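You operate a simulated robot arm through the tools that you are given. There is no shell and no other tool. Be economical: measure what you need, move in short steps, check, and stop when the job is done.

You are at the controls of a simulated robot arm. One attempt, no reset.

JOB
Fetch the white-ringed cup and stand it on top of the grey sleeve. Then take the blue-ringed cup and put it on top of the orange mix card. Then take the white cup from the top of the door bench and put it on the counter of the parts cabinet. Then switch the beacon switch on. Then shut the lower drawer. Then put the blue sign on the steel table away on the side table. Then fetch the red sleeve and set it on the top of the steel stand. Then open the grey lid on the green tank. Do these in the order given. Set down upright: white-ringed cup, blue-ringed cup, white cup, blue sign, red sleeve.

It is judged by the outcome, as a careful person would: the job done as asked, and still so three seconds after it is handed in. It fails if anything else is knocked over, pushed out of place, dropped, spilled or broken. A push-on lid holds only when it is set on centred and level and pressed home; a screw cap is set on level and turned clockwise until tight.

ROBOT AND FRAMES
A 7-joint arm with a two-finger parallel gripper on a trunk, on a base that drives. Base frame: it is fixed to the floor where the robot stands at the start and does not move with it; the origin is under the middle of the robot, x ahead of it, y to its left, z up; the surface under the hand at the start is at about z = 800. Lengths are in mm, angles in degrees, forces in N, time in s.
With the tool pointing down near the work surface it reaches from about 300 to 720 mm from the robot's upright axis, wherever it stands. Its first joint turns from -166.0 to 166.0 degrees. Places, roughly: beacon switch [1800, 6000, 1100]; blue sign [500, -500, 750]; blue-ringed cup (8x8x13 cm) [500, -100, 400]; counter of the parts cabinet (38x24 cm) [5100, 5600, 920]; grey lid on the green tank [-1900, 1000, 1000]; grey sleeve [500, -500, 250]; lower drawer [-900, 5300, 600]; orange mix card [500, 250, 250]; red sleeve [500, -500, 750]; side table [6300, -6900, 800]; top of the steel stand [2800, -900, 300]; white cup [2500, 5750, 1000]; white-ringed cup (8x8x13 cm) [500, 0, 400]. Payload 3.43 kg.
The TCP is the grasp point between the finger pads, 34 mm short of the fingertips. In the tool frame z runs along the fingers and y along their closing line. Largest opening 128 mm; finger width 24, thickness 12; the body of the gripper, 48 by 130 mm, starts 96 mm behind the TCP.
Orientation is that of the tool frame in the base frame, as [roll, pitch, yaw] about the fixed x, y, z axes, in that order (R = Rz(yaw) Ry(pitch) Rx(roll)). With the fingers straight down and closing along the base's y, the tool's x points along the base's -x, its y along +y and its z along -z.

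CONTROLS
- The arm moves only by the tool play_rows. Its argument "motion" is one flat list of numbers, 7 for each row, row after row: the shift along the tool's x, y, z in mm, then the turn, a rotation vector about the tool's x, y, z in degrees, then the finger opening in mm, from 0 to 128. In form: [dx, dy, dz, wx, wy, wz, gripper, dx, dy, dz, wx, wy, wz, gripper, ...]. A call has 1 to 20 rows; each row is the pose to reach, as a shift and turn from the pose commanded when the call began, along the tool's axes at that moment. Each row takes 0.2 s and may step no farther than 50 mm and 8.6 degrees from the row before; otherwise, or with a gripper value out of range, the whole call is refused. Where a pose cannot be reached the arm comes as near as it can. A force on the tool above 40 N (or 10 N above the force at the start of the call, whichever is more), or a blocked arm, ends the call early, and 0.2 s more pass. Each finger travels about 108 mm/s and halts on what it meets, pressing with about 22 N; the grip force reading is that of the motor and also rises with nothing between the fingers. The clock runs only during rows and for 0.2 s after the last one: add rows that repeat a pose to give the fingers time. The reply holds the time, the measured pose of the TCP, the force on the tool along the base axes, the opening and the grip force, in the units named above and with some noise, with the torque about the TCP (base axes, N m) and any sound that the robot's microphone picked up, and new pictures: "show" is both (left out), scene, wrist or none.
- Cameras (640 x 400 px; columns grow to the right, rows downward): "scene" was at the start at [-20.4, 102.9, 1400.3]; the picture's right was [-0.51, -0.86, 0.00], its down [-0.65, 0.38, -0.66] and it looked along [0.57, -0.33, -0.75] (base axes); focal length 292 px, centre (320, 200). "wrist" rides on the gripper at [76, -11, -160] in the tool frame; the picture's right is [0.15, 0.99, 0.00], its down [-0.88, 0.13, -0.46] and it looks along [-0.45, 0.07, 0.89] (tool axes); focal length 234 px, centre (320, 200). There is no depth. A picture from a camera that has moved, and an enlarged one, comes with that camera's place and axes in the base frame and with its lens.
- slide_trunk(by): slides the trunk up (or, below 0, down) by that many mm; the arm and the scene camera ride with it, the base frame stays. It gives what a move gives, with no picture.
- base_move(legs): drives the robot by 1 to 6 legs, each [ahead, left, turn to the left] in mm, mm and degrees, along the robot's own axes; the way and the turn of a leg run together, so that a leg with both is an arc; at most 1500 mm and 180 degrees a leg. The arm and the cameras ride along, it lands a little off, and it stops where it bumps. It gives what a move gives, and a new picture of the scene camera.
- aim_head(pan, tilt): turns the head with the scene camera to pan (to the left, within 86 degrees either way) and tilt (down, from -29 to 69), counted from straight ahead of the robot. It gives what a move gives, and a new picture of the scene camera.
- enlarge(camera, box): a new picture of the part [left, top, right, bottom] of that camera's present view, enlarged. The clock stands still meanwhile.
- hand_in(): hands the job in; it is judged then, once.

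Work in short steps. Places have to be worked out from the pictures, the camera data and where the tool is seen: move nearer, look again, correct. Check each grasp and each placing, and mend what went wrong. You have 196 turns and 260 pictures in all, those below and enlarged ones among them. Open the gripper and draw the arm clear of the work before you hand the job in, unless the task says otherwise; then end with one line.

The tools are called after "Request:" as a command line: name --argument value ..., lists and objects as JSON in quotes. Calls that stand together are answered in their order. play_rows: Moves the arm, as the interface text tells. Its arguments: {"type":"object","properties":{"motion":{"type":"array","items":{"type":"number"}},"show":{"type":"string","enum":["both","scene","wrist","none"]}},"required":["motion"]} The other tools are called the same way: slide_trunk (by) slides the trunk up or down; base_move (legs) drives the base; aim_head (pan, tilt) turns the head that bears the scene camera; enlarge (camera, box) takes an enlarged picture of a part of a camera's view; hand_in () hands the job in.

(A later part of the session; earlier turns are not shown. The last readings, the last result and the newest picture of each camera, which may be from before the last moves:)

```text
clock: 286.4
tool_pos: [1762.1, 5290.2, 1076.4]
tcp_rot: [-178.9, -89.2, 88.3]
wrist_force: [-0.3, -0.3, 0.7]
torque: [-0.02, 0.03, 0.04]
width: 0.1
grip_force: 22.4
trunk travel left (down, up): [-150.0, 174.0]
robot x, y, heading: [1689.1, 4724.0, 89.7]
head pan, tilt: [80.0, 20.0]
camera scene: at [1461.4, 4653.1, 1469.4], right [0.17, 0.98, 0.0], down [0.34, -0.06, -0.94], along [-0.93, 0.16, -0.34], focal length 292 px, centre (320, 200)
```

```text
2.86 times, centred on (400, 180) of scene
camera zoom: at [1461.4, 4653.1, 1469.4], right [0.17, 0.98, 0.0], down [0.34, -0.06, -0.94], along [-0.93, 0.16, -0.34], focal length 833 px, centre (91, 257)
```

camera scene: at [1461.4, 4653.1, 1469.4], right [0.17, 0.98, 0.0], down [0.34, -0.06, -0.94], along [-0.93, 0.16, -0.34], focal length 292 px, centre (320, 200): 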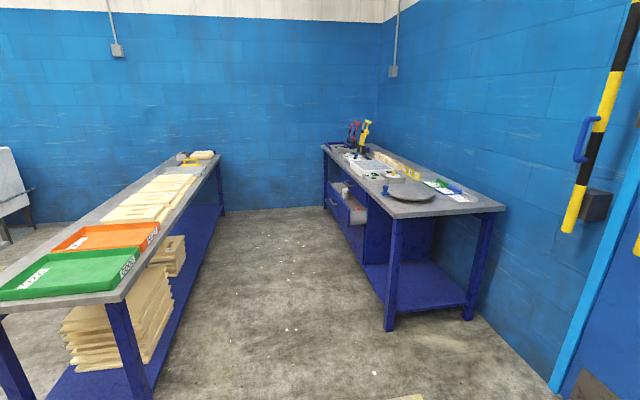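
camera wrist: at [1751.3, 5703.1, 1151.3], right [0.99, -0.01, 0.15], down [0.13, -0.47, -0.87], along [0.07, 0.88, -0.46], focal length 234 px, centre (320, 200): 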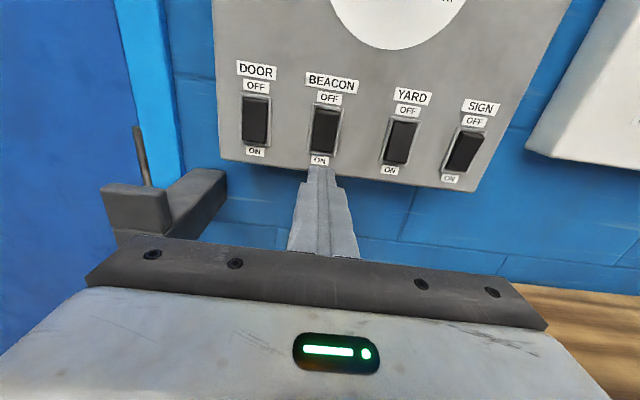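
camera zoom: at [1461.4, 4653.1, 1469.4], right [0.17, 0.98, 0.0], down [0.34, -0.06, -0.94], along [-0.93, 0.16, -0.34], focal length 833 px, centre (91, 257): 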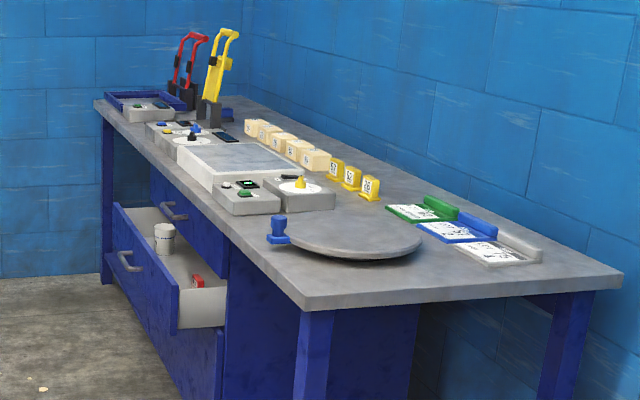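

The lower drawer stands open with a cup inside; I'll push its front gently. Drive into the aisle to about (-890, 4620).

Request:
base_move --legs '[[-100, 1400, 0], [0, 1180, 0]]'

Request:
aim_head --pan 0 --tilt 40

```text
clock: 311.2
tool_pos: [-811.9, 5207.4, 1077.1]
tcp_rot: [-178.7, -89.3, 87.8]
wrist_force: [0.7, -0.2, -0.3]
torque: [-0.01, 0.02, -0.03]
width: 0.0
grip_force: 21.5
trunk travel left (down, up): [-150.0, 174.0]
robot x, y, heading: [-887.1, 4640.8, 89.7]
head pan, tilt: [80.0, 20.0]
camera scene: at [-1116.1, 4571.3, 1469.4], right [0.18, 0.98, 0.0], down [0.34, -0.06, -0.94], along [-0.92, 0.17, -0.34], focal length 292 px, centre (320, 200)
```

scene: 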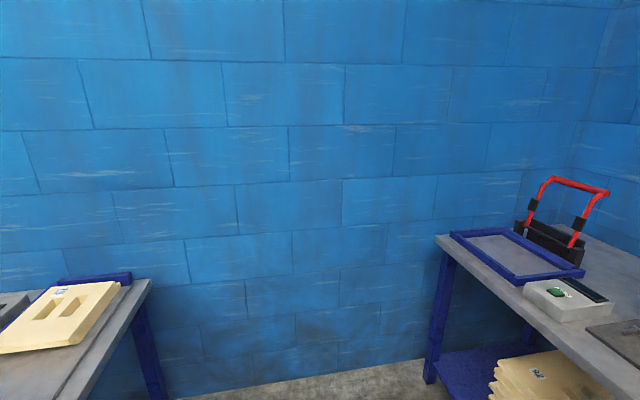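

```text
clock: 312.8
tool_pos: [-812.6, 5208.0, 1075.5]
tcp_rot: [-178.7, -89.3, 87.9]
wrist_force: [-0.9, 0.2, 0.3]
torque: [0.03, 0.0, 0.02]
width: 0.1
grip_force: 21.8
trunk travel left (down, up): [-150.0, 174.0]
robot x, y, heading: [-887.0, 4639.9, 89.8]
head pan, tilt: [0.0, 40.0]
camera scene: at [-1024.0, 4639.6, 1438.0], right [1.0, -0.01, 0.0], down [0.0, -0.64, -0.77], along [0.0, 0.77, -0.64], focal length 292 px, centre (320, 200)
```

scene: 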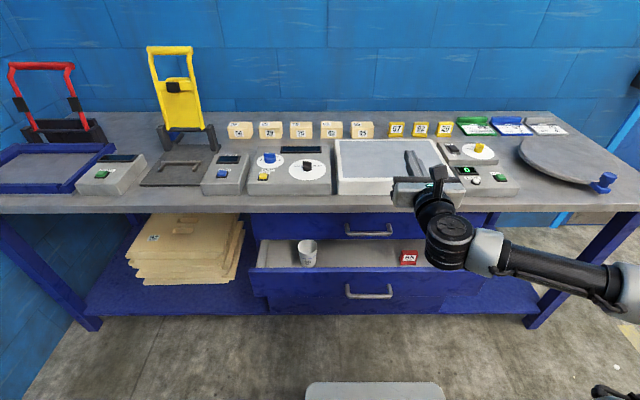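

Lower drawer front ≈ y 5190, centred x≈-860, handle at z≈560. I retract, lower the trunk, and bring the closed fingers to z≈640 with a slight downward tilt.

Request:
play_rows --motion '[0, -12, -40, 0, 0, 0, 0, 0, -24, -80, 0, 0, 0, 0, 0, -48, -110, 0, 0, 0, 0, 0, -48, -110, 0, 0, 0, 0]' --show "none"

Request:
slide_trunk --by -150

Request:
play_rows --motion '[-40, 0, 0, 0, -2.5, 0, 0, -80, 0, 0, 0, -5, 0, 0, -120, 0, 0, 0, -7.5, 0, 0, -160, 0, 0, 0, -10, 0, 0, -200, 0, 0, 0, -12.5, 0, 0, -240, 0, 0, 0, -15, 0, 0, -280, 0, 0, 0, -17.5, 0, 0, -280, 0, 0, 0, -17.5, 0, 0]' --show "both"

```text
clock: 313.8
tool_pos: [-846.5, 5183.3, 1072.9]
tcp_rot: [-179.0, -89.2, 88.2]
wrist_force: [0.4, -0.9, 0.0]
torque: [-0.01, -0.02, 0.0]
width: 0.0
grip_force: 22.0
out of reach, approached as far as the arm can: row 1, 2, 3, 4
trunk travel left (down, up): [-150.0, 174.0]
robot x, y, heading: [-882.1, 4642.3, 89.8]
head pan, tilt: [0.0, 40.0]
```

```text
clock: 315.5
tool_pos: [-846.6, 5182.1, 924.6]
tcp_rot: [-178.5, -89.2, 87.7]
wrist_force: [-0.7, -0.4, 0.2]
torque: [-0.01, -0.01, 0.02]
width: 0.0
grip_force: 22.1
trunk travel left (down, up): [0.0, 324.0]
robot x, y, heading: [-886.6, 4643.0, 89.6]
head pan, tilt: [0.0, 40.0]
```

```text
clock: 317.0
tool_pos: [-844.7, 5185.6, 683.8]
tcp_rot: [178.9, -75.9, 90.1]
wrist_force: [1.4, 1.5, 11.7]
torque: [0.41, -0.03, 0.14]
width: 0.0
grip_force: 22.1
trunk travel left (down, up): [0.0, 324.0]
robot x, y, heading: [-884.0, 4642.6, 89.8]
head pan, tilt: [0.0, 40.0]
stopped in row 7: the force on the tool passed its limit at 64 N (the readings are from after the stop); the commanded pose is now the measured one
camera scene: at [-1024.0, 4638.9, 1288.1], right [1.0, -0.01, 0.0], down [0.0, -0.64, -0.77], along [0.0, 0.77, -0.64], focal length 292 px, centre (320, 200)
camera wrist: at [-859.4, 5051.0, 797.1], right [0.99, 0.02, 0.15], down [0.12, -0.66, -0.74], along [0.08, 0.75, -0.65], focal length 234 px, centre (320, 200)
```

scene: 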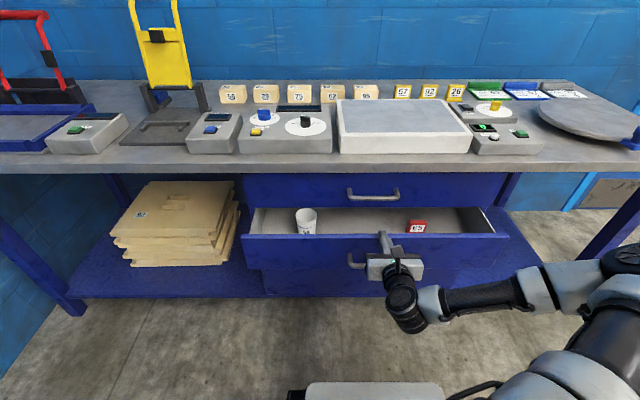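
wrist: 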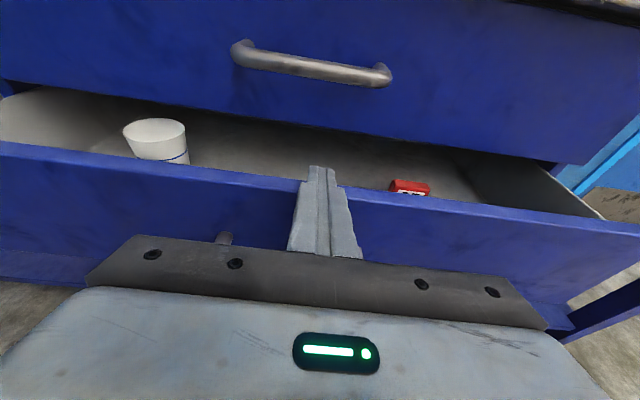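

The tips came down on the drawer's front rim (retraction had been limited). I raise, back the base 75 mm, and look again.

Request:
play_rows --motion '[15, 0, -4, 0, 0, 0, 0, 40, 0, -10, 0, 0, 0, 0, 40, 0, -10, 0, 0, 0, 0]' --show "none"

Request:
base_move --legs '[[-80, 0, 0]]'

Request:
play_rows --motion '[-30, 0, 0, 0, 0, 0, 0, -60, 0, 0, 0, -3, 0, 0, -90, 0, 0, 0, -6, 0, 0, -90, 0, 0, 0, -6, 0, 0]' --show "both"

```text
clock: 317.8
tool_pos: [-845.2, 5185.4, 722.2]
tcp_rot: [179.3, -75.4, 90.0]
wrist_force: [-0.2, -0.3, 0.5]
torque: [0.0, 0.01, 0.0]
width: 0.1
grip_force: 22.4
trunk travel left (down, up): [0.0, 324.0]
robot x, y, heading: [-881.2, 4641.7, 89.6]
head pan, tilt: [0.0, 40.0]
```

```text
clock: 318.9
tool_pos: [-845.8, 5107.2, 723.0]
tcp_rot: [179.2, -75.5, 90.1]
wrist_force: [-0.3, 0.4, 0.3]
torque: [0.02, -0.02, 0.0]
width: 0.0
grip_force: 22.1
trunk travel left (down, up): [0.0, 324.0]
robot x, y, heading: [-887.3, 4564.2, 89.6]
head pan, tilt: [0.0, 40.0]
camera scene: at [-1024.3, 4560.5, 1288.0], right [1.0, 0.0, 0.0], down [0.0, -0.64, -0.77], along [0.0, 0.77, -0.64], focal length 292 px, centre (320, 200)
```

scene: 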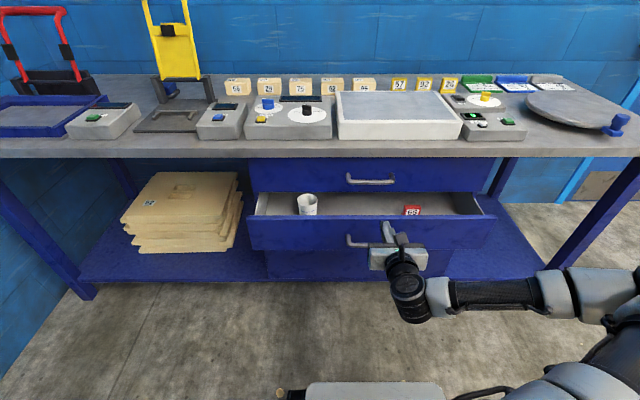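

```text
clock: 319.9
tool_pos: [-845.9, 5084.3, 634.1]
tcp_rot: [179.5, -69.5, 89.8]
wrist_force: [-0.5, 0.8, 0.8]
torque: [-0.01, 0.0, 0.01]
width: 0.1
grip_force: 22.3
trunk travel left (down, up): [0.0, 324.0]
robot x, y, heading: [-886.4, 4564.8, 89.5]
head pan, tilt: [0.0, 40.0]
camera scene: at [-1024.3, 4560.4, 1288.0], right [1.0, 0.0, 0.0], down [0.0, -0.64, -0.77], along [0.0, 0.77, -0.64], focal length 292 px, centre (320, 200)
camera wrist: at [-859.7, 4962.1, 762.6], right [0.99, 0.04, 0.14], down [0.12, -0.74, -0.66], along [0.08, 0.67, -0.73], focal length 234 px, centre (320, 200)
```

scene: 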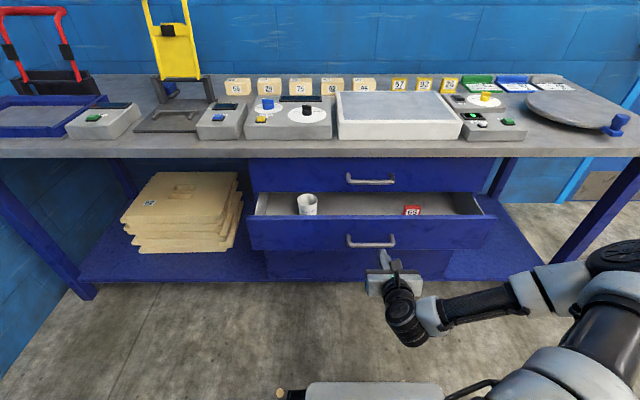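
wrist: 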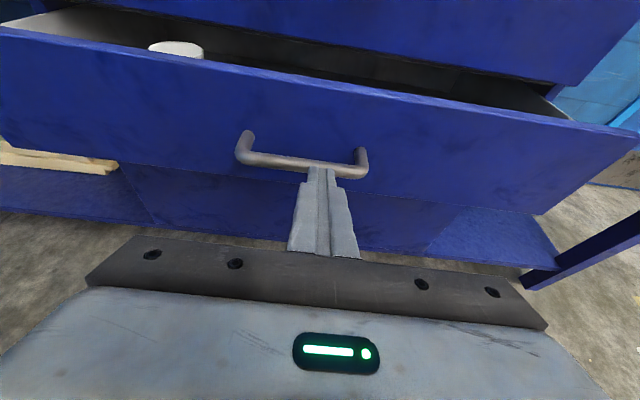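

I raise to z≈652 (between handle and rim) and push slowly at the drawer front's centre.

Request:
play_rows --motion '[17, -14, -6, 0, 0, 0, 0, 25, -14, 16, 0, 0, 0, 0, 32, -14, 34, 0, 0, 0, 0, 36, -14, 45, 0, 0, 0, 0, 39, -14, 52, 0, 0, 0, 0, 41.5, -14, 60, 0, 0, 0, 0, 44.5, -14, 67.5, 0, 0, 0, 0, 47, -14, 75, 0, 0, 0, 0, 50, -14, 82.5, 0, 0, 0, 0, 53, -14, 90, 0, 0, 0, 0, 55.5, -14, 97.5, 0, 0, 0, 0, 58, -14, 105, 0, 0, 0, 0, 61, -14, 112, 0, 0, 0, 0, 64, -14, 119, 0, 0, 0, 0]' --show "both"

```text
clock: 322.9
tool_pos: [-857.0, 5218.0, 653.7]
tcp_rot: [179.4, -69.4, 89.8]
wrist_force: [0.8, -1.9, -1.1]
torque: [0.0, -0.03, 0.03]
width: 0.1
grip_force: 21.7
trunk travel left (down, up): [0.0, 324.0]
robot x, y, heading: [-883.9, 4559.1, 89.7]
head pan, tilt: [0.0, 40.0]
camera scene: at [-1024.3, 4560.4, 1288.0], right [1.0, 0.0, 0.0], down [0.0, -0.64, -0.77], along [0.0, 0.77, -0.64], focal length 292 px, centre (320, 200)
camera wrist: at [-871.4, 5096.9, 781.0], right [0.99, 0.04, 0.14], down [0.12, -0.74, -0.66], along [0.08, 0.67, -0.73], focal length 234 px, centre (320, 200)
```

scene: 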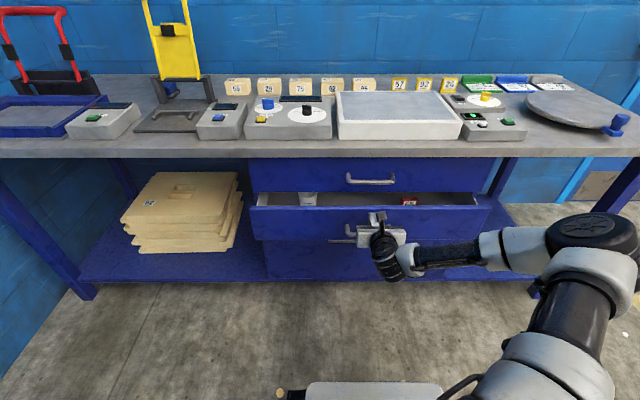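
wrist: 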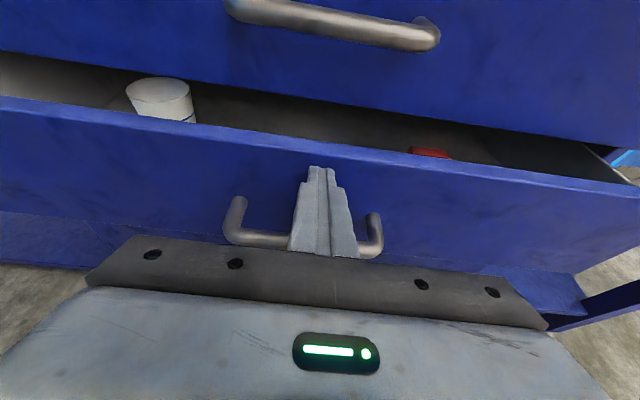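

The drawer slides easily. Continue pushing until it stops.

Request:
play_rows --motion '[2.8, 0, 7.5, 0, 0, 0, 0, 5.6, 0, 15, 0, 0, 0, 0, 8.4, 0, 22.5, 0, 0, 0, 0, 11.2, 0, 30, 0, 0, 0, 0, 14, 0, 37.5, 0, 0, 0, 0, 16.8, 0, 45, 0, 0, 0, 0, 19.6, 0, 52.5, 0, 0, 0, 0, 22.4, 0, 60, 0, 0, 0, 0, 25.2, 0, 67.5, 0, 0, 0, 0, 28, 0, 75, 0, 0, 0, 0]' --show "both"

```text
clock: 325.1
tool_pos: [-855.8, 5297.5, 653.1]
tcp_rot: [179.5, -69.5, 89.8]
wrist_force: [0.6, -8.2, 2.3]
torque: [0.04, -0.04, 0.01]
width: 0.0
grip_force: 21.9
trunk travel left (down, up): [0.0, 324.0]
robot x, y, heading: [-887.4, 4557.5, 89.6]
head pan, tilt: [0.0, 40.0]
camera scene: at [-1024.3, 4559.9, 1288.0], right [1.0, 0.0, 0.0], down [0.0, -0.64, -0.77], along [0.0, 0.77, -0.64], focal length 292 px, centre (320, 200)
camera wrist: at [-870.4, 5176.4, 780.8], right [0.99, 0.04, 0.14], down [0.12, -0.74, -0.66], along [0.08, 0.67, -0.73], focal length 234 px, centre (320, 200)
```

scene: 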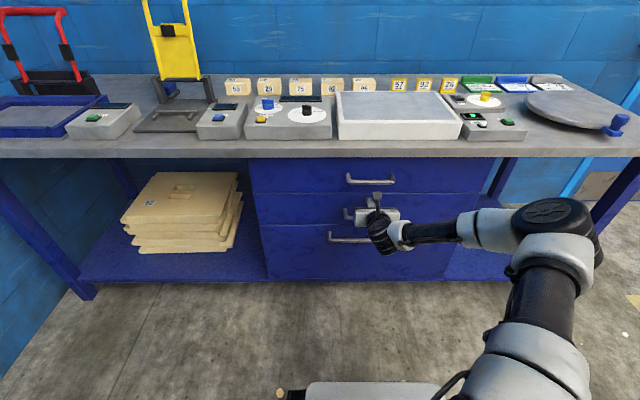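
wrist: 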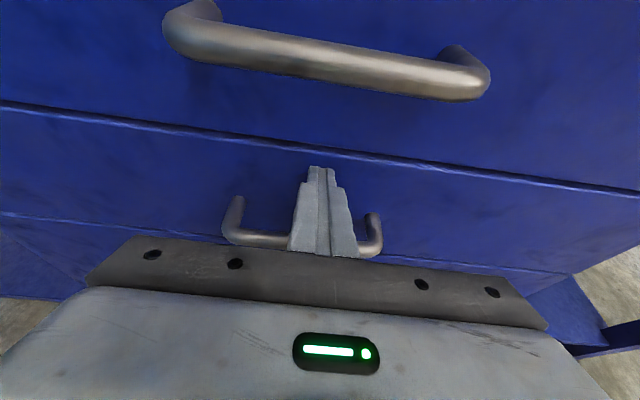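

Enlarging to see how flush it is and whether there's a further drawer below.

Request:
enlarge --camera "scene" --box '[240, 150, 520, 290]'

```text
2.29 times, centred on (380, 220) of scene
camera zoom: at [-1024.3, 4559.9, 1288.0], right [1.0, 0.0, 0.0], down [0.0, -0.64, -0.77], along [0.0, 0.77, -0.64], focal length 667 px, centre (183, 154)
```

zoom: 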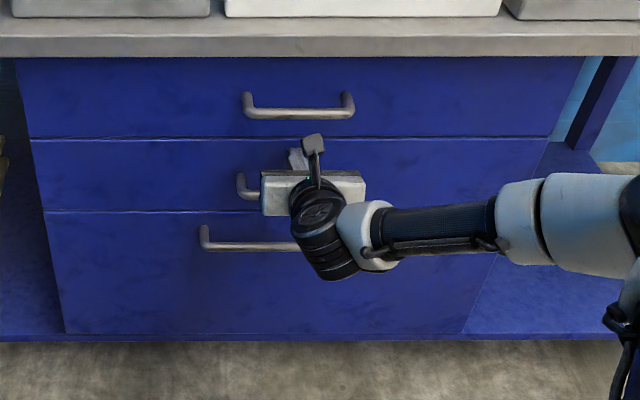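

The opened one (z≈600) is now nearly flush; I press a little further to make sure it is fully shut.

Request:
play_rows --motion '[1.4, 0, 3.7, 0, 0, 0, 0, 2.8, 0, 7.5, 0, 0, 0, 0, 4.2, 0, 11, 0, 0, 0, 0, 5, 0, 14, 0, 0, 0, 0]' --show "none"

Request:
play_rows --motion '[-16, 0, -43, 0, 0, 0, 0, -33, 0, -87, 0, 0, 0, 0, -48, 0, -130, 0, 0, 0, 0]' --show "wrist"

Request:
enlarge --camera "scene" --box '[240, 150, 520, 290]'

```text
clock: 325.5
tool_pos: [-858.0, 5298.1, 652.0]
tcp_rot: [179.4, -69.2, 89.8]
wrist_force: [1.0, -14.5, 6.6]
torque: [0.22, 0.05, 0.02]
width: 0.0
grip_force: 22.1
trunk travel left (down, up): [0.0, 324.0]
robot x, y, heading: [-885.9, 4560.9, 89.8]
head pan, tilt: [0.0, 40.0]
stopped in row 2: the force on the tool passed its limit at 49 N (the readings are from after the stop); the commanded pose is now the measured one
```

```text
clock: 326.3
tool_pos: [-858.0, 5160.7, 651.8]
tcp_rot: [179.3, -69.2, 89.8]
wrist_force: [-0.2, 0.1, -0.2]
torque: [-0.02, 0.0, 0.01]
width: 0.0
grip_force: 22.0
trunk travel left (down, up): [0.0, 324.0]
robot x, y, heading: [-884.8, 4565.2, 89.6]
head pan, tilt: [0.0, 40.0]
camera wrist: at [-871.8, 5038.9, 780.0], right [0.99, 0.04, 0.14], down [0.12, -0.74, -0.66], along [0.08, 0.67, -0.74], focal length 234 px, centre (320, 200)
```

wrist: 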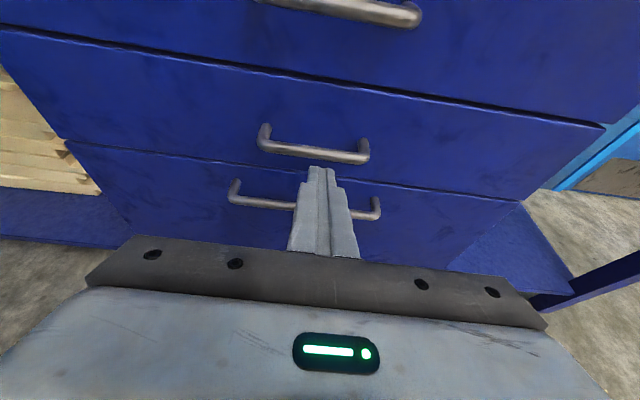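

```text
2.29 times, centred on (380, 220) of scene
camera zoom: at [-1024.3, 4560.1, 1288.0], right [1.0, 0.0, 0.0], down [0.0, -0.64, -0.77], along [0.0, 0.77, -0.64], focal length 667 px, centre (183, 154)
```

zoom: 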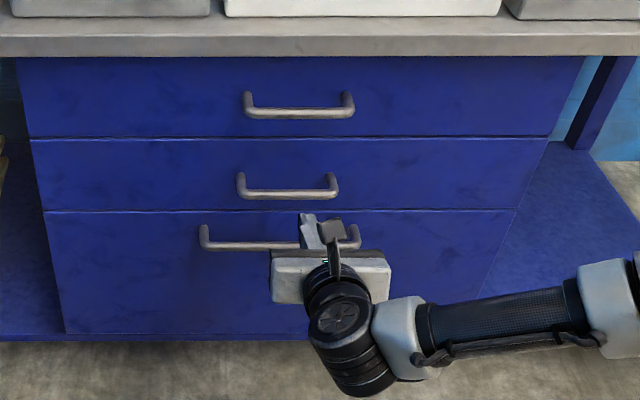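

All drawers are flush. Now back to the steel table for the blue sign: raise the trunk, exit the aisle and drive round.

Request:
slide_trunk --by 320

Request:
base_move --legs '[[0, -1000, 0], [0, -950, 0], [-1400, 0, 0], [-660, 0, 0], [0, 1300, 0], [0, 400, 0]]'

Request:
base_move --legs '[[-1450, 0, 0], [-1350, 0, 0], [0, 0, -90]]'

```text
clock: 329.5
tool_pos: [-858.5, 5160.5, 972.4]
tcp_rot: [179.4, -69.2, 89.8]
wrist_force: [0.9, -0.1, -0.4]
torque: [0.0, -0.02, 0.01]
width: 0.1
grip_force: 21.9
trunk travel left (down, up): [-320.0, 4.0]
robot x, y, heading: [-886.3, 4563.5, 89.7]
head pan, tilt: [0.0, 40.0]
```

```text
clock: 374.4
tool_pos: [-607.0, 3083.5, 971.5]
tcp_rot: [179.4, -69.2, 90.2]
wrist_force: [-0.1, 0.5, -0.1]
torque: [0.01, 0.0, -0.04]
width: 0.1
grip_force: 21.7
trunk travel left (down, up): [-320.0, 4.0]
robot x, y, heading: [-626.1, 2483.5, 90.4]
head pan, tilt: [0.0, 40.0]
camera scene: at [-768.5, 2483.0, 1608.0], right [1.0, 0.0, 0.0], down [0.0, -0.64, -0.77], along [0.0, 0.77, -0.64], focal length 292 px, centre (320, 200)
```

scene: 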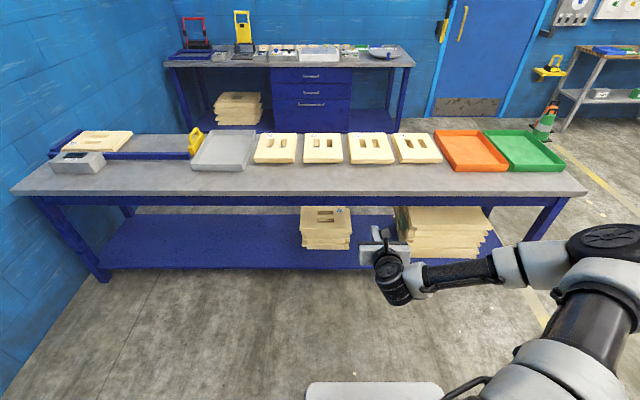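

```text
clock: 391.9
tool_pos: [-45.3, -349.0, 972.7]
tcp_rot: [179.4, -69.1, -1.1]
wrist_force: [-1.3, -0.3, 1.2]
torque: [-0.02, 0.01, 0.03]
width: 0.1
grip_force: 22.1
trunk travel left (down, up): [-320.0, 4.0]
robot x, y, heading: [-643.5, -311.9, -1.2]
head pan, tilt: [0.0, 40.0]
camera scene: at [-642.6, -168.2, 1608.0], right [-0.02, -1.0, 0.0], down [-0.64, 0.01, -0.77], along [0.77, -0.02, -0.64], focal length 292 px, centre (320, 200)
```

scene: 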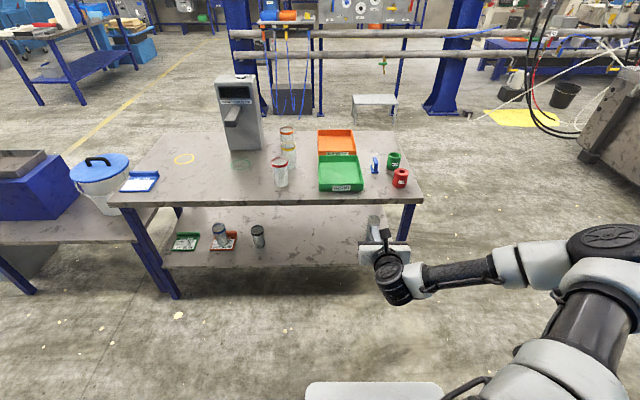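

I zoom in on the blue sign and red sleeve.

Request:
enlarge --camera "scene" --box '[330, 130, 430, 210]'

Request:
enlarge --camera "scene" --box '[330, 80, 450, 150]'

```text
5.00 times, centred on (380, 170) of scene
camera zoom: at [-642.6, -168.2, 1608.0], right [-0.02, -1.0, 0.0], down [-0.64, 0.01, -0.77], along [0.77, -0.02, -0.64], focal length 1458 px, centre (20, 350)
```

zoom: 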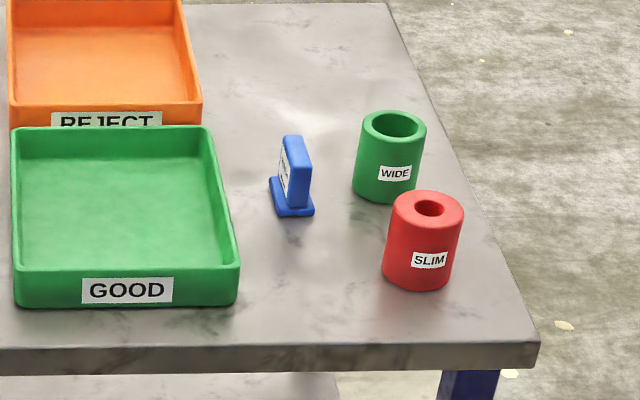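

```text
5.33 times, centred on (390, 115) of scene
camera zoom: at [-642.6, -168.2, 1608.0], right [-0.02, -1.0, 0.0], down [-0.64, 0.01, -0.77], along [0.77, -0.02, -0.64], focal length 1556 px, centre (-53, 653)
```

zoom: 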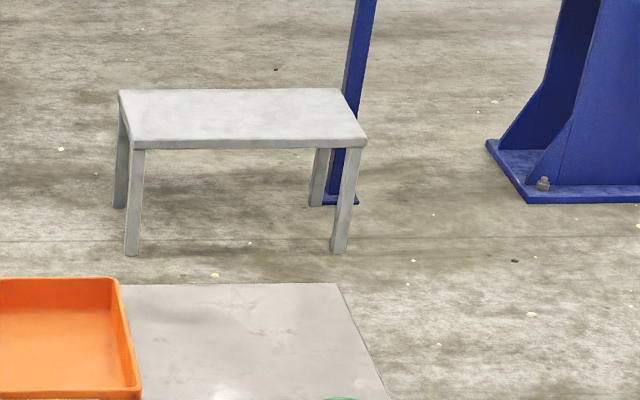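

Sign ≈(550,-468), thin plate ~75 tall. I turn the hand to point straight down with moderate opening, then drive up.

Request:
play_rows --motion '[8, 0, 0, 0, -8, 0, 20, 16, 0, 0, 0, -16, 0, 40, 24, 0, 0, 0, -24, 0, 60, 32, 0, 0, 0, -32, 0, 70, 40, 0, 0, 0, -40, 0, 70, 48, 0, 0, 0, -48, 0, 70, 56, 0, 0, 0, -56, 0, 70, 64, 0, 0, 0, -63, 0, 70, 70, 0, 0, 0, -69, 0, 70, 70, 0, 0, 0, -69, 0, 70]' --show "none"

Request:
base_move --legs '[[470, -110, 1.2]]'

Request:
enlarge --camera "wrist" --box '[0, 0, 640, 400]'

```text
clock: 394.1
tool_pos: [-21.5, -349.9, 1036.6]
tcp_rot: [179.7, 0.0, -1.6]
wrist_force: [0.2, 0.4, 0.3]
torque: [-0.01, -0.01, 0.03]
width: 70.3
grip_force: 0.1
trunk travel left (down, up): [-320.0, 4.0]
robot x, y, heading: [-641.4, -312.5, -1.1]
head pan, tilt: [0.0, 40.0]
```

```text
clock: 397.0
tool_pos: [450.0, -450.7, 1037.2]
tcp_rot: [179.9, -0.2, -0.4]
wrist_force: [0.0, 0.0, -0.2]
torque: [0.01, -0.02, 0.01]
width: 70.1
grip_force: 0.0
trunk travel left (down, up): [-320.0, 4.0]
robot x, y, heading: [-173.7, -425.4, -0.1]
head pan, tilt: [0.0, 40.0]
camera scene: at [-175.0, -282.3, 1608.0], right [0.0, -1.0, 0.0], down [-0.64, 0.0, -0.77], along [0.77, 0.0, -0.64], focal length 292 px, centre (320, 200)
```

scene: 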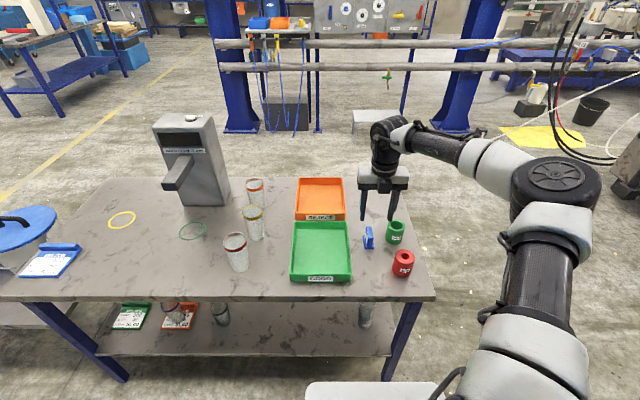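

```text
1.00 times, centred on (320, 200) of wrist (not enlarged: the box is as wide or as high as the picture)
camera zoom: at [525.6, -437.3, 1197.5], right [0.14, -0.99, 0.0], down [-0.88, -0.12, 0.45], along [-0.45, -0.07, -0.89], focal length 234 px, centre (320, 200)
```

zoom: 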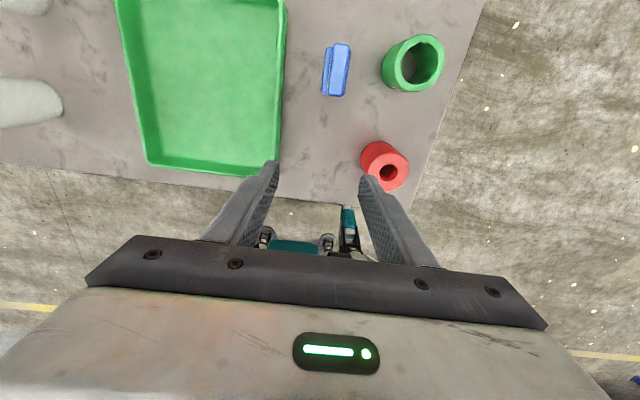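

The sign's plate runs along x, centred ≈(541,-464). I move above it and descend to z≈940 for a check.

Request:
play_rows --motion '[31, 4, 0, 0, 0, 0, 66, 62, 9, 0, 0, 0, 0, 66, 92, 13, 0, 0, 0, 0, 66, 92, 13, 45, 0, 0, 0, 66, 92, 13, 85, 0, 0, 0, 66, 92, 13, 85, 0, 0, 0, 66]' --show "both"

Request:
enlarge --camera "scene" --box '[320, 190, 440, 290]'

```text
clock: 398.4
tool_pos: [544.1, -463.4, 952.7]
tcp_rot: [179.9, -0.2, -0.4]
wrist_force: [-0.2, -0.9, 0.6]
torque: [-0.02, 0.0, -0.02]
width: 65.9
grip_force: 0.0
trunk travel left (down, up): [-320.0, 4.0]
robot x, y, heading: [-172.4, -424.9, 0.1]
head pan, tilt: [0.0, 40.0]
camera scene: at [-175.1, -282.2, 1608.0], right [0.0, -1.0, 0.0], down [-0.64, 0.0, -0.77], along [0.77, 0.0, -0.64], focal length 292 px, centre (320, 200)
camera wrist: at [618.1, -450.9, 1113.2], right [0.14, -0.99, 0.0], down [-0.88, -0.12, 0.45], along [-0.45, -0.07, -0.89], focal length 234 px, centre (320, 200)
```

scene: 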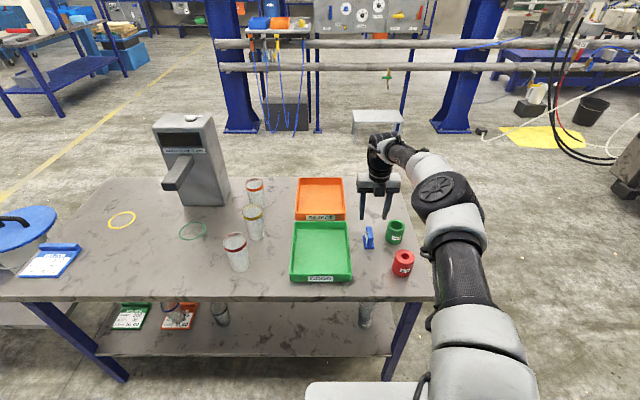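
wrist: 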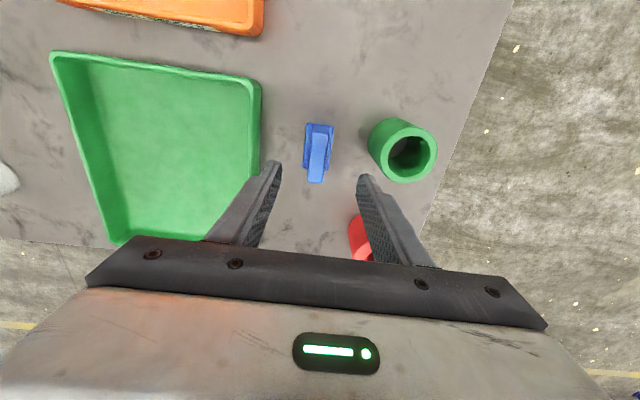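

```text
4.00 times, centred on (380, 240) of scene
camera zoom: at [-175.1, -282.2, 1608.0], right [0.0, -1.0, 0.0], down [-0.64, 0.0, -0.77], along [0.77, 0.0, -0.64], focal length 1167 px, centre (80, 40)
```

zoom: 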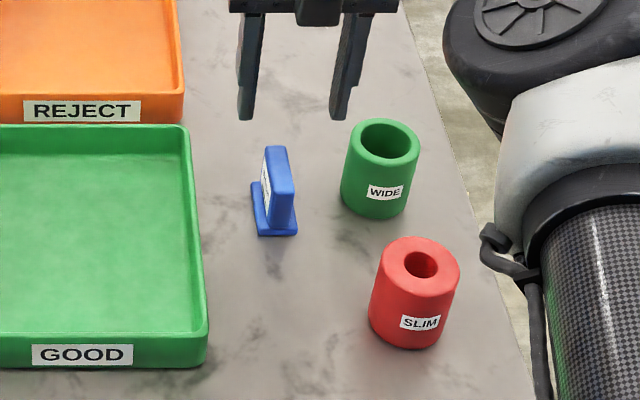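

Aligned. I descend to z≈846 and close on the plate.

Request:
play_rows --motion '[0, -2, 40, 0, 0, 0, 66, 0, -2, 75, 0, 0, 0, 66, 0, -2, 98, 0, 0, 0, 66, 0, -2, 107, 0, 0, 0, 66, 0, -2, 107, 0, 0, 0, 30, 0, -2, 107, 0, 0, 0, 8, 0, -2, 107, 0, 0, 0, 5, 0, -2, 107, 0, 0, 0, 5]' --show "both"

Request:
enlarge --camera "scene" --box '[320, 190, 440, 290]'

```text
clock: 400.2
tool_pos: [515.9, -465.9, 861.6]
tcp_rot: [179.9, -0.3, -0.4]
wrist_force: [-0.6, 0.7, -0.4]
torque: [0.05, 0.02, -0.04]
width: 18.8
grip_force: 22.0
out of reach, approached as far as the arm can: row 1, 2, 3, 4, 5, 6, 7, 8
trunk travel left (down, up): [-320.0, 4.0]
robot x, y, heading: [-176.0, -425.2, 0.0]
head pan, tilt: [0.0, 40.0]
camera scene: at [-175.2, -282.2, 1608.0], right [0.0, -1.0, 0.0], down [-0.64, 0.0, -0.77], along [0.77, 0.0, -0.64], focal length 292 px, centre (320, 200)
camera wrist: at [590.1, -452.9, 1023.2], right [0.14, -0.99, 0.0], down [-0.88, -0.12, 0.45], along [-0.45, -0.07, -0.89], focal length 234 px, centre (320, 200)
```

scene: 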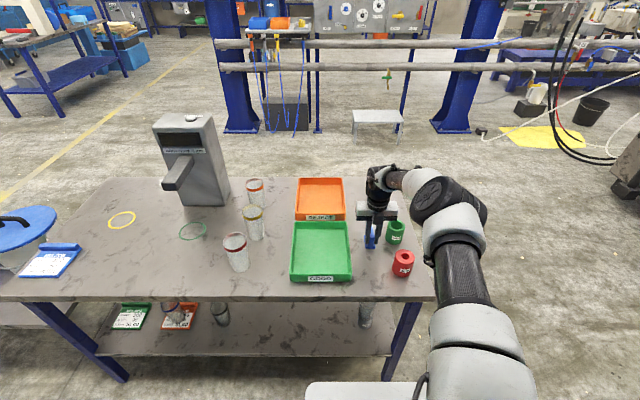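
wrist: 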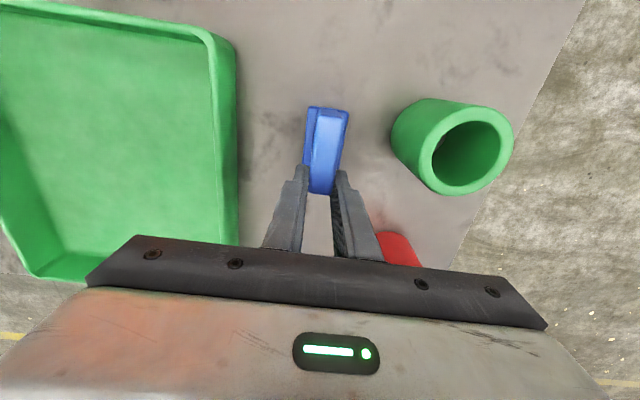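

```text
4.00 times, centred on (380, 240) of scene
camera zoom: at [-175.2, -282.2, 1608.0], right [0.0, -1.0, 0.0], down [-0.64, 0.0, -0.77], along [0.77, 0.0, -0.64], focal length 1167 px, centre (80, 40)
```

zoom: 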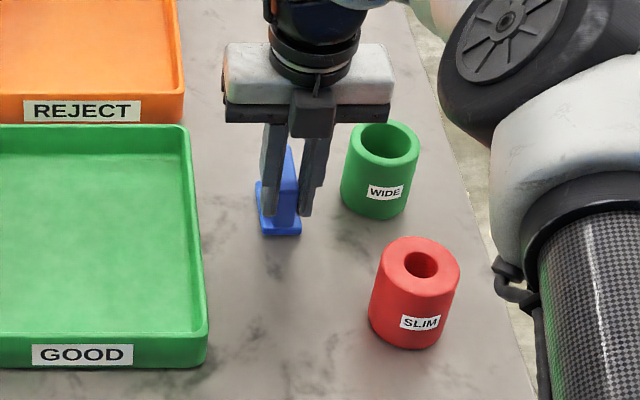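

The reach limit pulled the hand back to the plate's near end. I open, rise, move the base 80 mm forward and lower the trunk for a centred grasp.

Request:
play_rows --motion '[0, 0, 0, 0, 0, 0, 40, 0, 0, 0, 0, 0, 0, 66, 0, 0, -40, 0, 0, 0, 66, 0, 0, -80, 0, 0, 0, 66, 0, 0, -120, 0, 0, 0, 66, 0, 0, -160, 0, 0, 0, 66]' --show "none"

Request:
base_move --legs '[[80, 0, 0]]'

Request:
slide_trunk --by -100

Request:
enlarge --camera "wrist" --box '[0, 0, 640, 400]'

```text
clock: 401.6
tool_pos: [514.1, -464.3, 1023.3]
tcp_rot: [179.8, -0.2, -0.5]
wrist_force: [-0.6, 0.8, -0.2]
torque: [0.01, 0.02, 0.01]
width: 66.0
grip_force: 0.0
trunk travel left (down, up): [-320.0, 4.0]
robot x, y, heading: [-171.4, -421.4, -0.1]
head pan, tilt: [0.0, 40.0]
```

```text
clock: 402.6
tool_pos: [594.7, -464.7, 1023.0]
tcp_rot: [179.8, -0.2, -0.4]
wrist_force: [0.5, 0.6, -0.5]
torque: [0.02, 0.0, -0.02]
width: 66.3
grip_force: 0.1
trunk travel left (down, up): [-320.0, 4.0]
robot x, y, heading: [-92.8, -423.5, -0.2]
head pan, tilt: [0.0, 40.0]
camera scene: at [-94.4, -282.3, 1608.0], right [0.0, -1.0, 0.0], down [-0.64, 0.0, -0.77], along [0.77, 0.0, -0.64], focal length 292 px, centre (320, 200)
```

scene: 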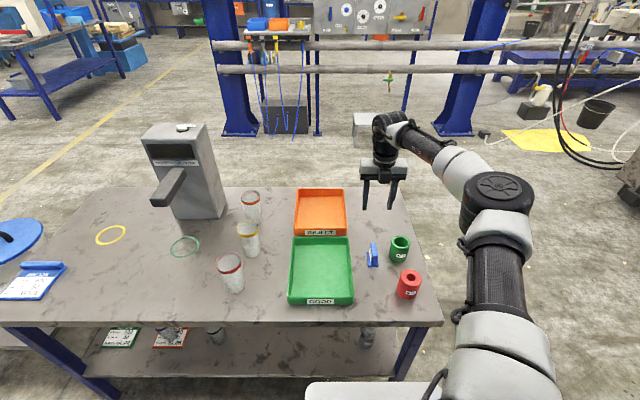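

```text
clock: 403.9
tool_pos: [594.5, -464.6, 922.5]
tcp_rot: [179.8, -0.2, -0.6]
wrist_force: [0.1, -0.8, 0.3]
torque: [-0.01, 0.0, 0.01]
width: 66.0
grip_force: 0.1
trunk travel left (down, up): [-220.0, 104.0]
robot x, y, heading: [-90.0, -420.2, -0.0]
head pan, tilt: [0.0, 40.0]
```

```text
1.00 times, centred on (320, 200) of wrist (not enlarged: the box is as wide or as high as the picture)
camera zoom: at [669.5, -451.4, 1083.3], right [0.14, -0.99, 0.0], down [-0.88, -0.12, 0.45], along [-0.45, -0.07, -0.89], focal length 234 px, centre (320, 200)
```

zoom: 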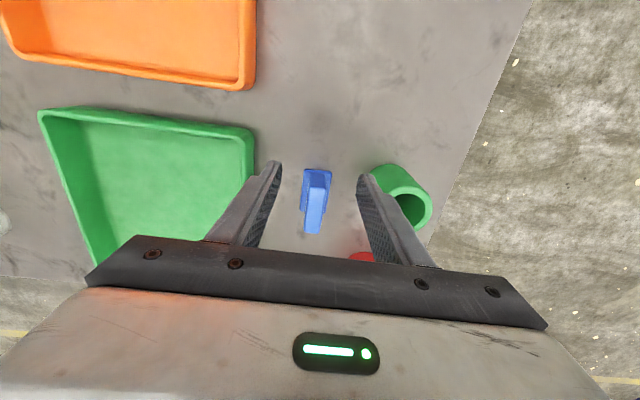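

Sign centre ≈(551,-464). I move back 43 mm and descend 76 mm, then close.

Request:
play_rows --motion '[-43, 0, 0, 0, 0, 0, 66, -43, 0, 40, 0, 0, 0, 66, -43, 0, 66, 0, 0, 0, 66, -43, 0, 76, 0, 0, 0, 66, -43, 0, 76, 0, 0, 0, 66, -43, 0, 76, 0, 0, 0, 30, -43, 0, 76, 0, 0, 0, 8, -43, 0, 76, 0, 0, 0, 5, -43, 0, 76, 0, 0, 0, 5]' --show "wrist"

Request:
enlarge --camera "scene" --box '[320, 200, 440, 310]'

```text
clock: 405.9
tool_pos: [551.5, -465.1, 846.4]
tcp_rot: [179.8, -0.2, -0.6]
wrist_force: [0.2, 1.1, 0.1]
torque: [0.0, 0.01, -0.01]
width: 19.2
grip_force: 21.8
trunk travel left (down, up): [-220.0, 104.0]
robot x, y, heading: [-86.6, -421.5, 0.2]
head pan, tilt: [0.0, 40.0]
camera wrist: at [627.1, -451.3, 1007.0], right [0.14, -0.99, 0.0], down [-0.88, -0.12, 0.45], along [-0.45, -0.07, -0.89], focal length 234 px, centre (320, 200)
```

wrist: 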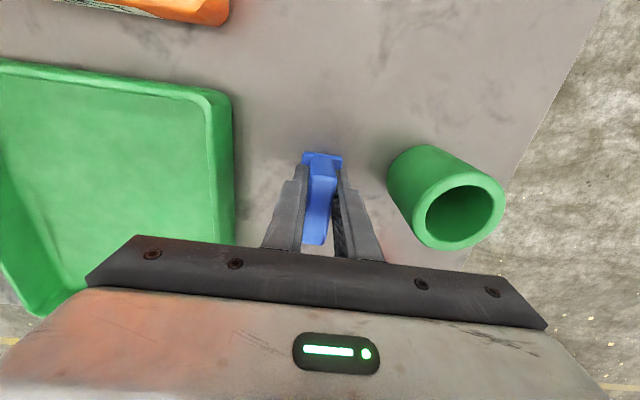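

```text
3.64 times, centred on (380, 255) of scene
camera zoom: at [-94.9, -282.2, 1508.0], right [0.0, -1.0, 0.0], down [-0.64, 0.0, -0.77], along [0.77, 0.0, -0.64], focal length 1061 px, centre (102, 0)
```

zoom: 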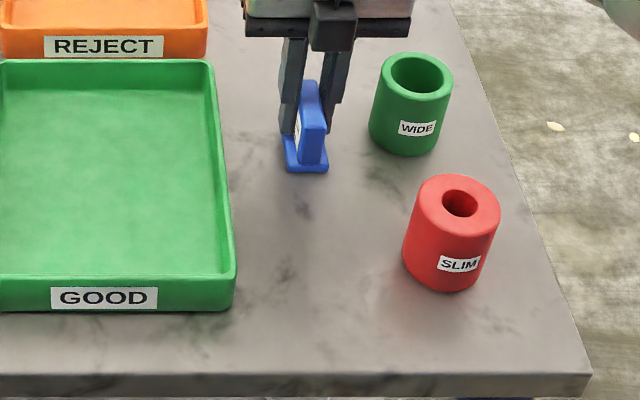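

Good grip. I lift it well up, back off, and survey the route to the right.

Request:
play_rows --motion '[0, 0, -45, 0, 0, 0, 5, 0, 0, -90, 0, 0, 0, 5, 0, 0, -135, 0, 0, 0, 5, -40, 0, -160, 0, 0, 0, 5, -80, 0, -160, 0, 0, 0, 5]' --show "wrist"

Request:
base_move --legs '[[-550, 0, 0]]'

Request:
aim_head --pan -45 --tilt 10

Request:
aim_head --pan -86 --tilt 15

```text
clock: 407.1
tool_pos: [471.2, -463.9, 1005.8]
tcp_rot: [179.7, -0.2, -0.4]
wrist_force: [-0.2, 0.6, -0.7]
torque: [0.02, 0.0, 0.01]
width: 19.3
grip_force: 22.0
trunk travel left (down, up): [-220.0, 104.0]
robot x, y, heading: [-90.3, -423.8, 0.0]
head pan, tilt: [0.0, 40.0]
camera wrist: at [545.7, -450.8, 1166.9], right [0.14, -0.99, 0.01], down [-0.88, -0.12, 0.45], along [-0.45, -0.07, -0.89], focal length 234 px, centre (320, 200)
```

wrist: 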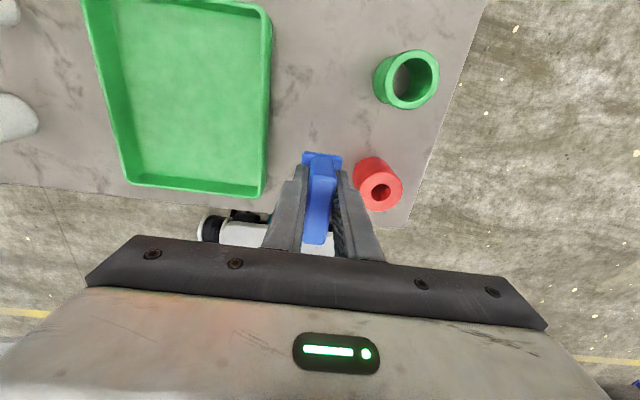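

```text
clock: 410.3
tool_pos: [-78.4, -463.2, 1005.2]
tcp_rot: [179.8, -0.2, -0.7]
wrist_force: [0.4, 0.4, -0.6]
torque: [0.0, 0.0, -0.01]
width: 19.0
grip_force: 22.4
trunk travel left (down, up): [-220.0, 104.0]
robot x, y, heading: [-640.8, -423.0, -0.1]
head pan, tilt: [0.0, 40.0]
camera scene: at [-643.5, -281.2, 1508.0], right [0.0, -1.0, 0.0], down [-0.64, 0.0, -0.77], along [0.77, 0.0, -0.64], focal length 292 px, centre (320, 200)
```

scene: 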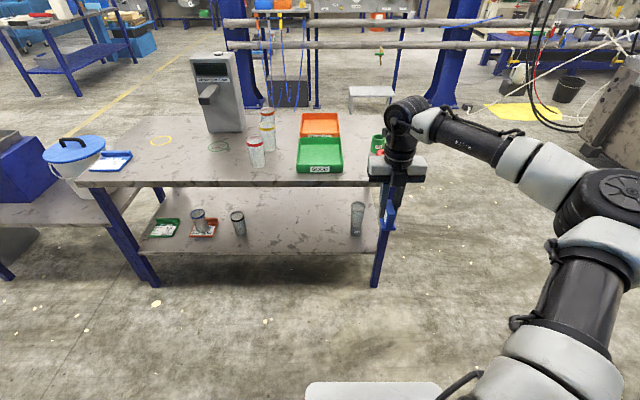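

```text
clock: 411.4
tool_pos: [-77.5, -464.2, 1006.2]
tcp_rot: [179.8, -0.3, -0.7]
wrist_force: [0.5, 0.3, -0.7]
torque: [0.01, 0.01, 0.01]
width: 19.7
grip_force: 21.7
trunk travel left (down, up): [-220.0, 104.0]
robot x, y, heading: [-644.1, -423.8, -0.3]
head pan, tilt: [-45.0, 10.0]
camera scene: at [-662.9, -346.8, 1555.6], right [-0.71, -0.71, 0.0], down [-0.12, 0.12, -0.98], along [0.69, -0.7, -0.17], focal length 292 px, centre (320, 200)
```

scene: 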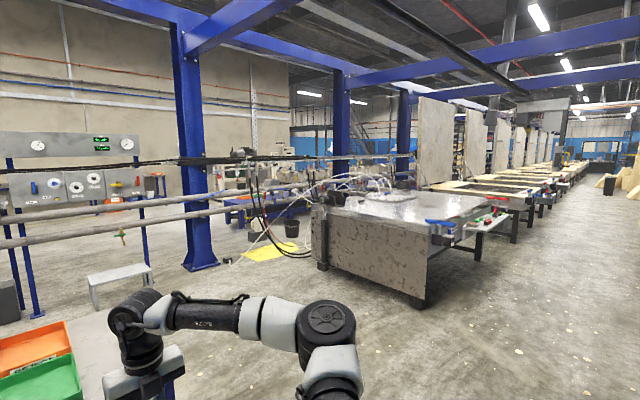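

```text
clock: 412.5
tool_pos: [-77.6, -464.7, 1005.8]
tcp_rot: [179.8, -0.2, -0.7]
wrist_force: [0.3, -0.4, 0.1]
torque: [0.0, -0.02, 0.02]
width: 19.3
grip_force: 22.0
trunk travel left (down, up): [-220.0, 104.0]
robot x, y, heading: [-639.4, -424.1, 0.1]
head pan, tilt: [-85.9, 15.0]
camera scene: at [-722.1, -374.1, 1547.6], right [-1.0, -0.07, 0.0], down [-0.02, 0.26, -0.97], along [0.07, -0.96, -0.26], focal length 292 px, centre (320, 200)
```

scene: 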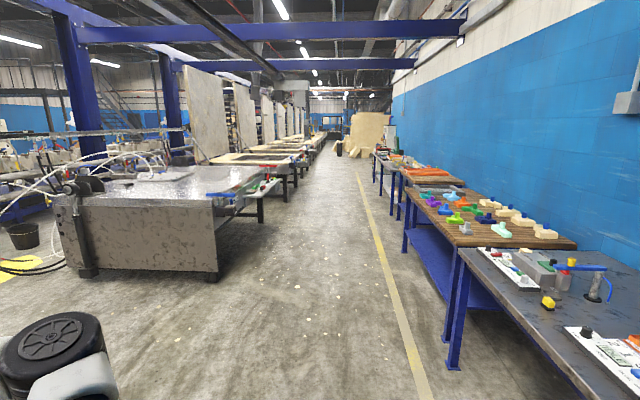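

The direct way is barred by the railing and conveyor, so I go round the left: up to y≈2470, then ahead to x≈2000, and look.

Request:
base_move --legs '[[0, 1450, 0], [0, 1450, 0], [1350, 0, 0], [1300, 0, 0]]'

Request:
aim_head --pan -45 --tilt 12

Request:
aim_head --pan 0 --tilt 12

```text
clock: 452.8
tool_pos: [2578.1, 2395.8, 1005.6]
tcp_rot: [179.8, -0.1, -1.4]
wrist_force: [0.4, 0.0, -0.1]
torque: [0.03, 0.0, 0.01]
width: 19.4
grip_force: 22.3
trunk travel left (down, up): [-220.0, 104.0]
robot x, y, heading: [2016.2, 2444.3, -0.9]
head pan, tilt: [-85.9, 15.0]
camera scene: at [1935.2, 2493.9, 1547.6], right [-1.0, -0.06, 0.0], down [-0.01, 0.26, -0.97], along [0.05, -0.96, -0.26], focal length 292 px, centre (320, 200)
```

scene: 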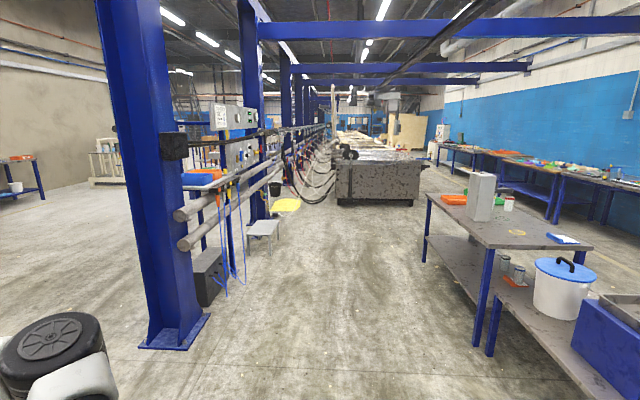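

```text
clock: 453.9
tool_pos: [2578.2, 2395.7, 1006.2]
tcp_rot: [179.8, -0.2, -1.4]
wrist_force: [-0.1, 0.1, -0.9]
torque: [-0.02, -0.03, -0.01]
width: 19.3
grip_force: 22.1
trunk travel left (down, up): [-220.0, 104.0]
robot x, y, heading: [2015.9, 2446.2, -0.9]
head pan, tilt: [-45.0, 12.0]
camera scene: at [1994.8, 2520.2, 1552.4], right [-0.72, -0.7, 0.0], down [-0.14, 0.15, -0.98], along [0.68, -0.7, -0.21], focal length 292 px, centre (320, 200)
```

scene: 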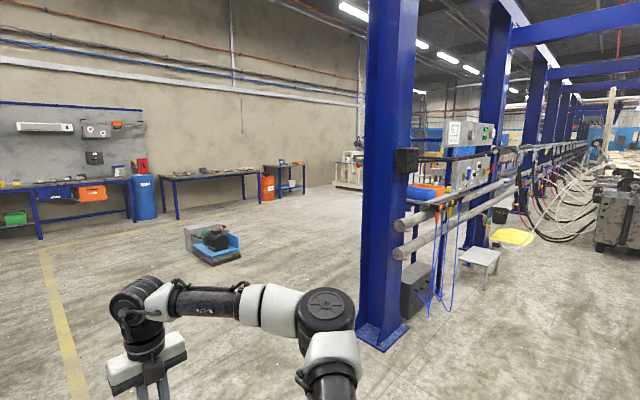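

```text
clock: 455.0
tool_pos: [2578.9, 2395.0, 1005.6]
tcp_rot: [179.8, -0.3, -1.3]
wrist_force: [0.3, -0.3, -1.0]
torque: [0.0, 0.03, -0.02]
width: 19.4
grip_force: 22.4
trunk travel left (down, up): [-220.0, 104.0]
robot x, y, heading: [2015.4, 2444.0, -0.8]
head pan, tilt: [0.0, 12.0]
camera scene: at [2023.2, 2585.6, 1552.4], right [-0.02, -1.0, 0.0], down [-0.21, 0.0, -0.98], along [0.98, -0.02, -0.21], focal length 292 px, centre (320, 200)
```

scene: 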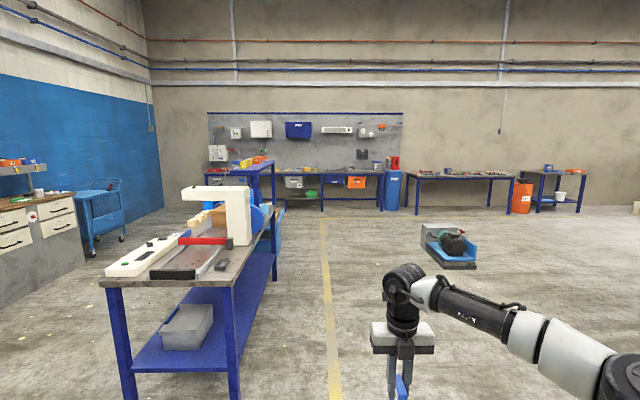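

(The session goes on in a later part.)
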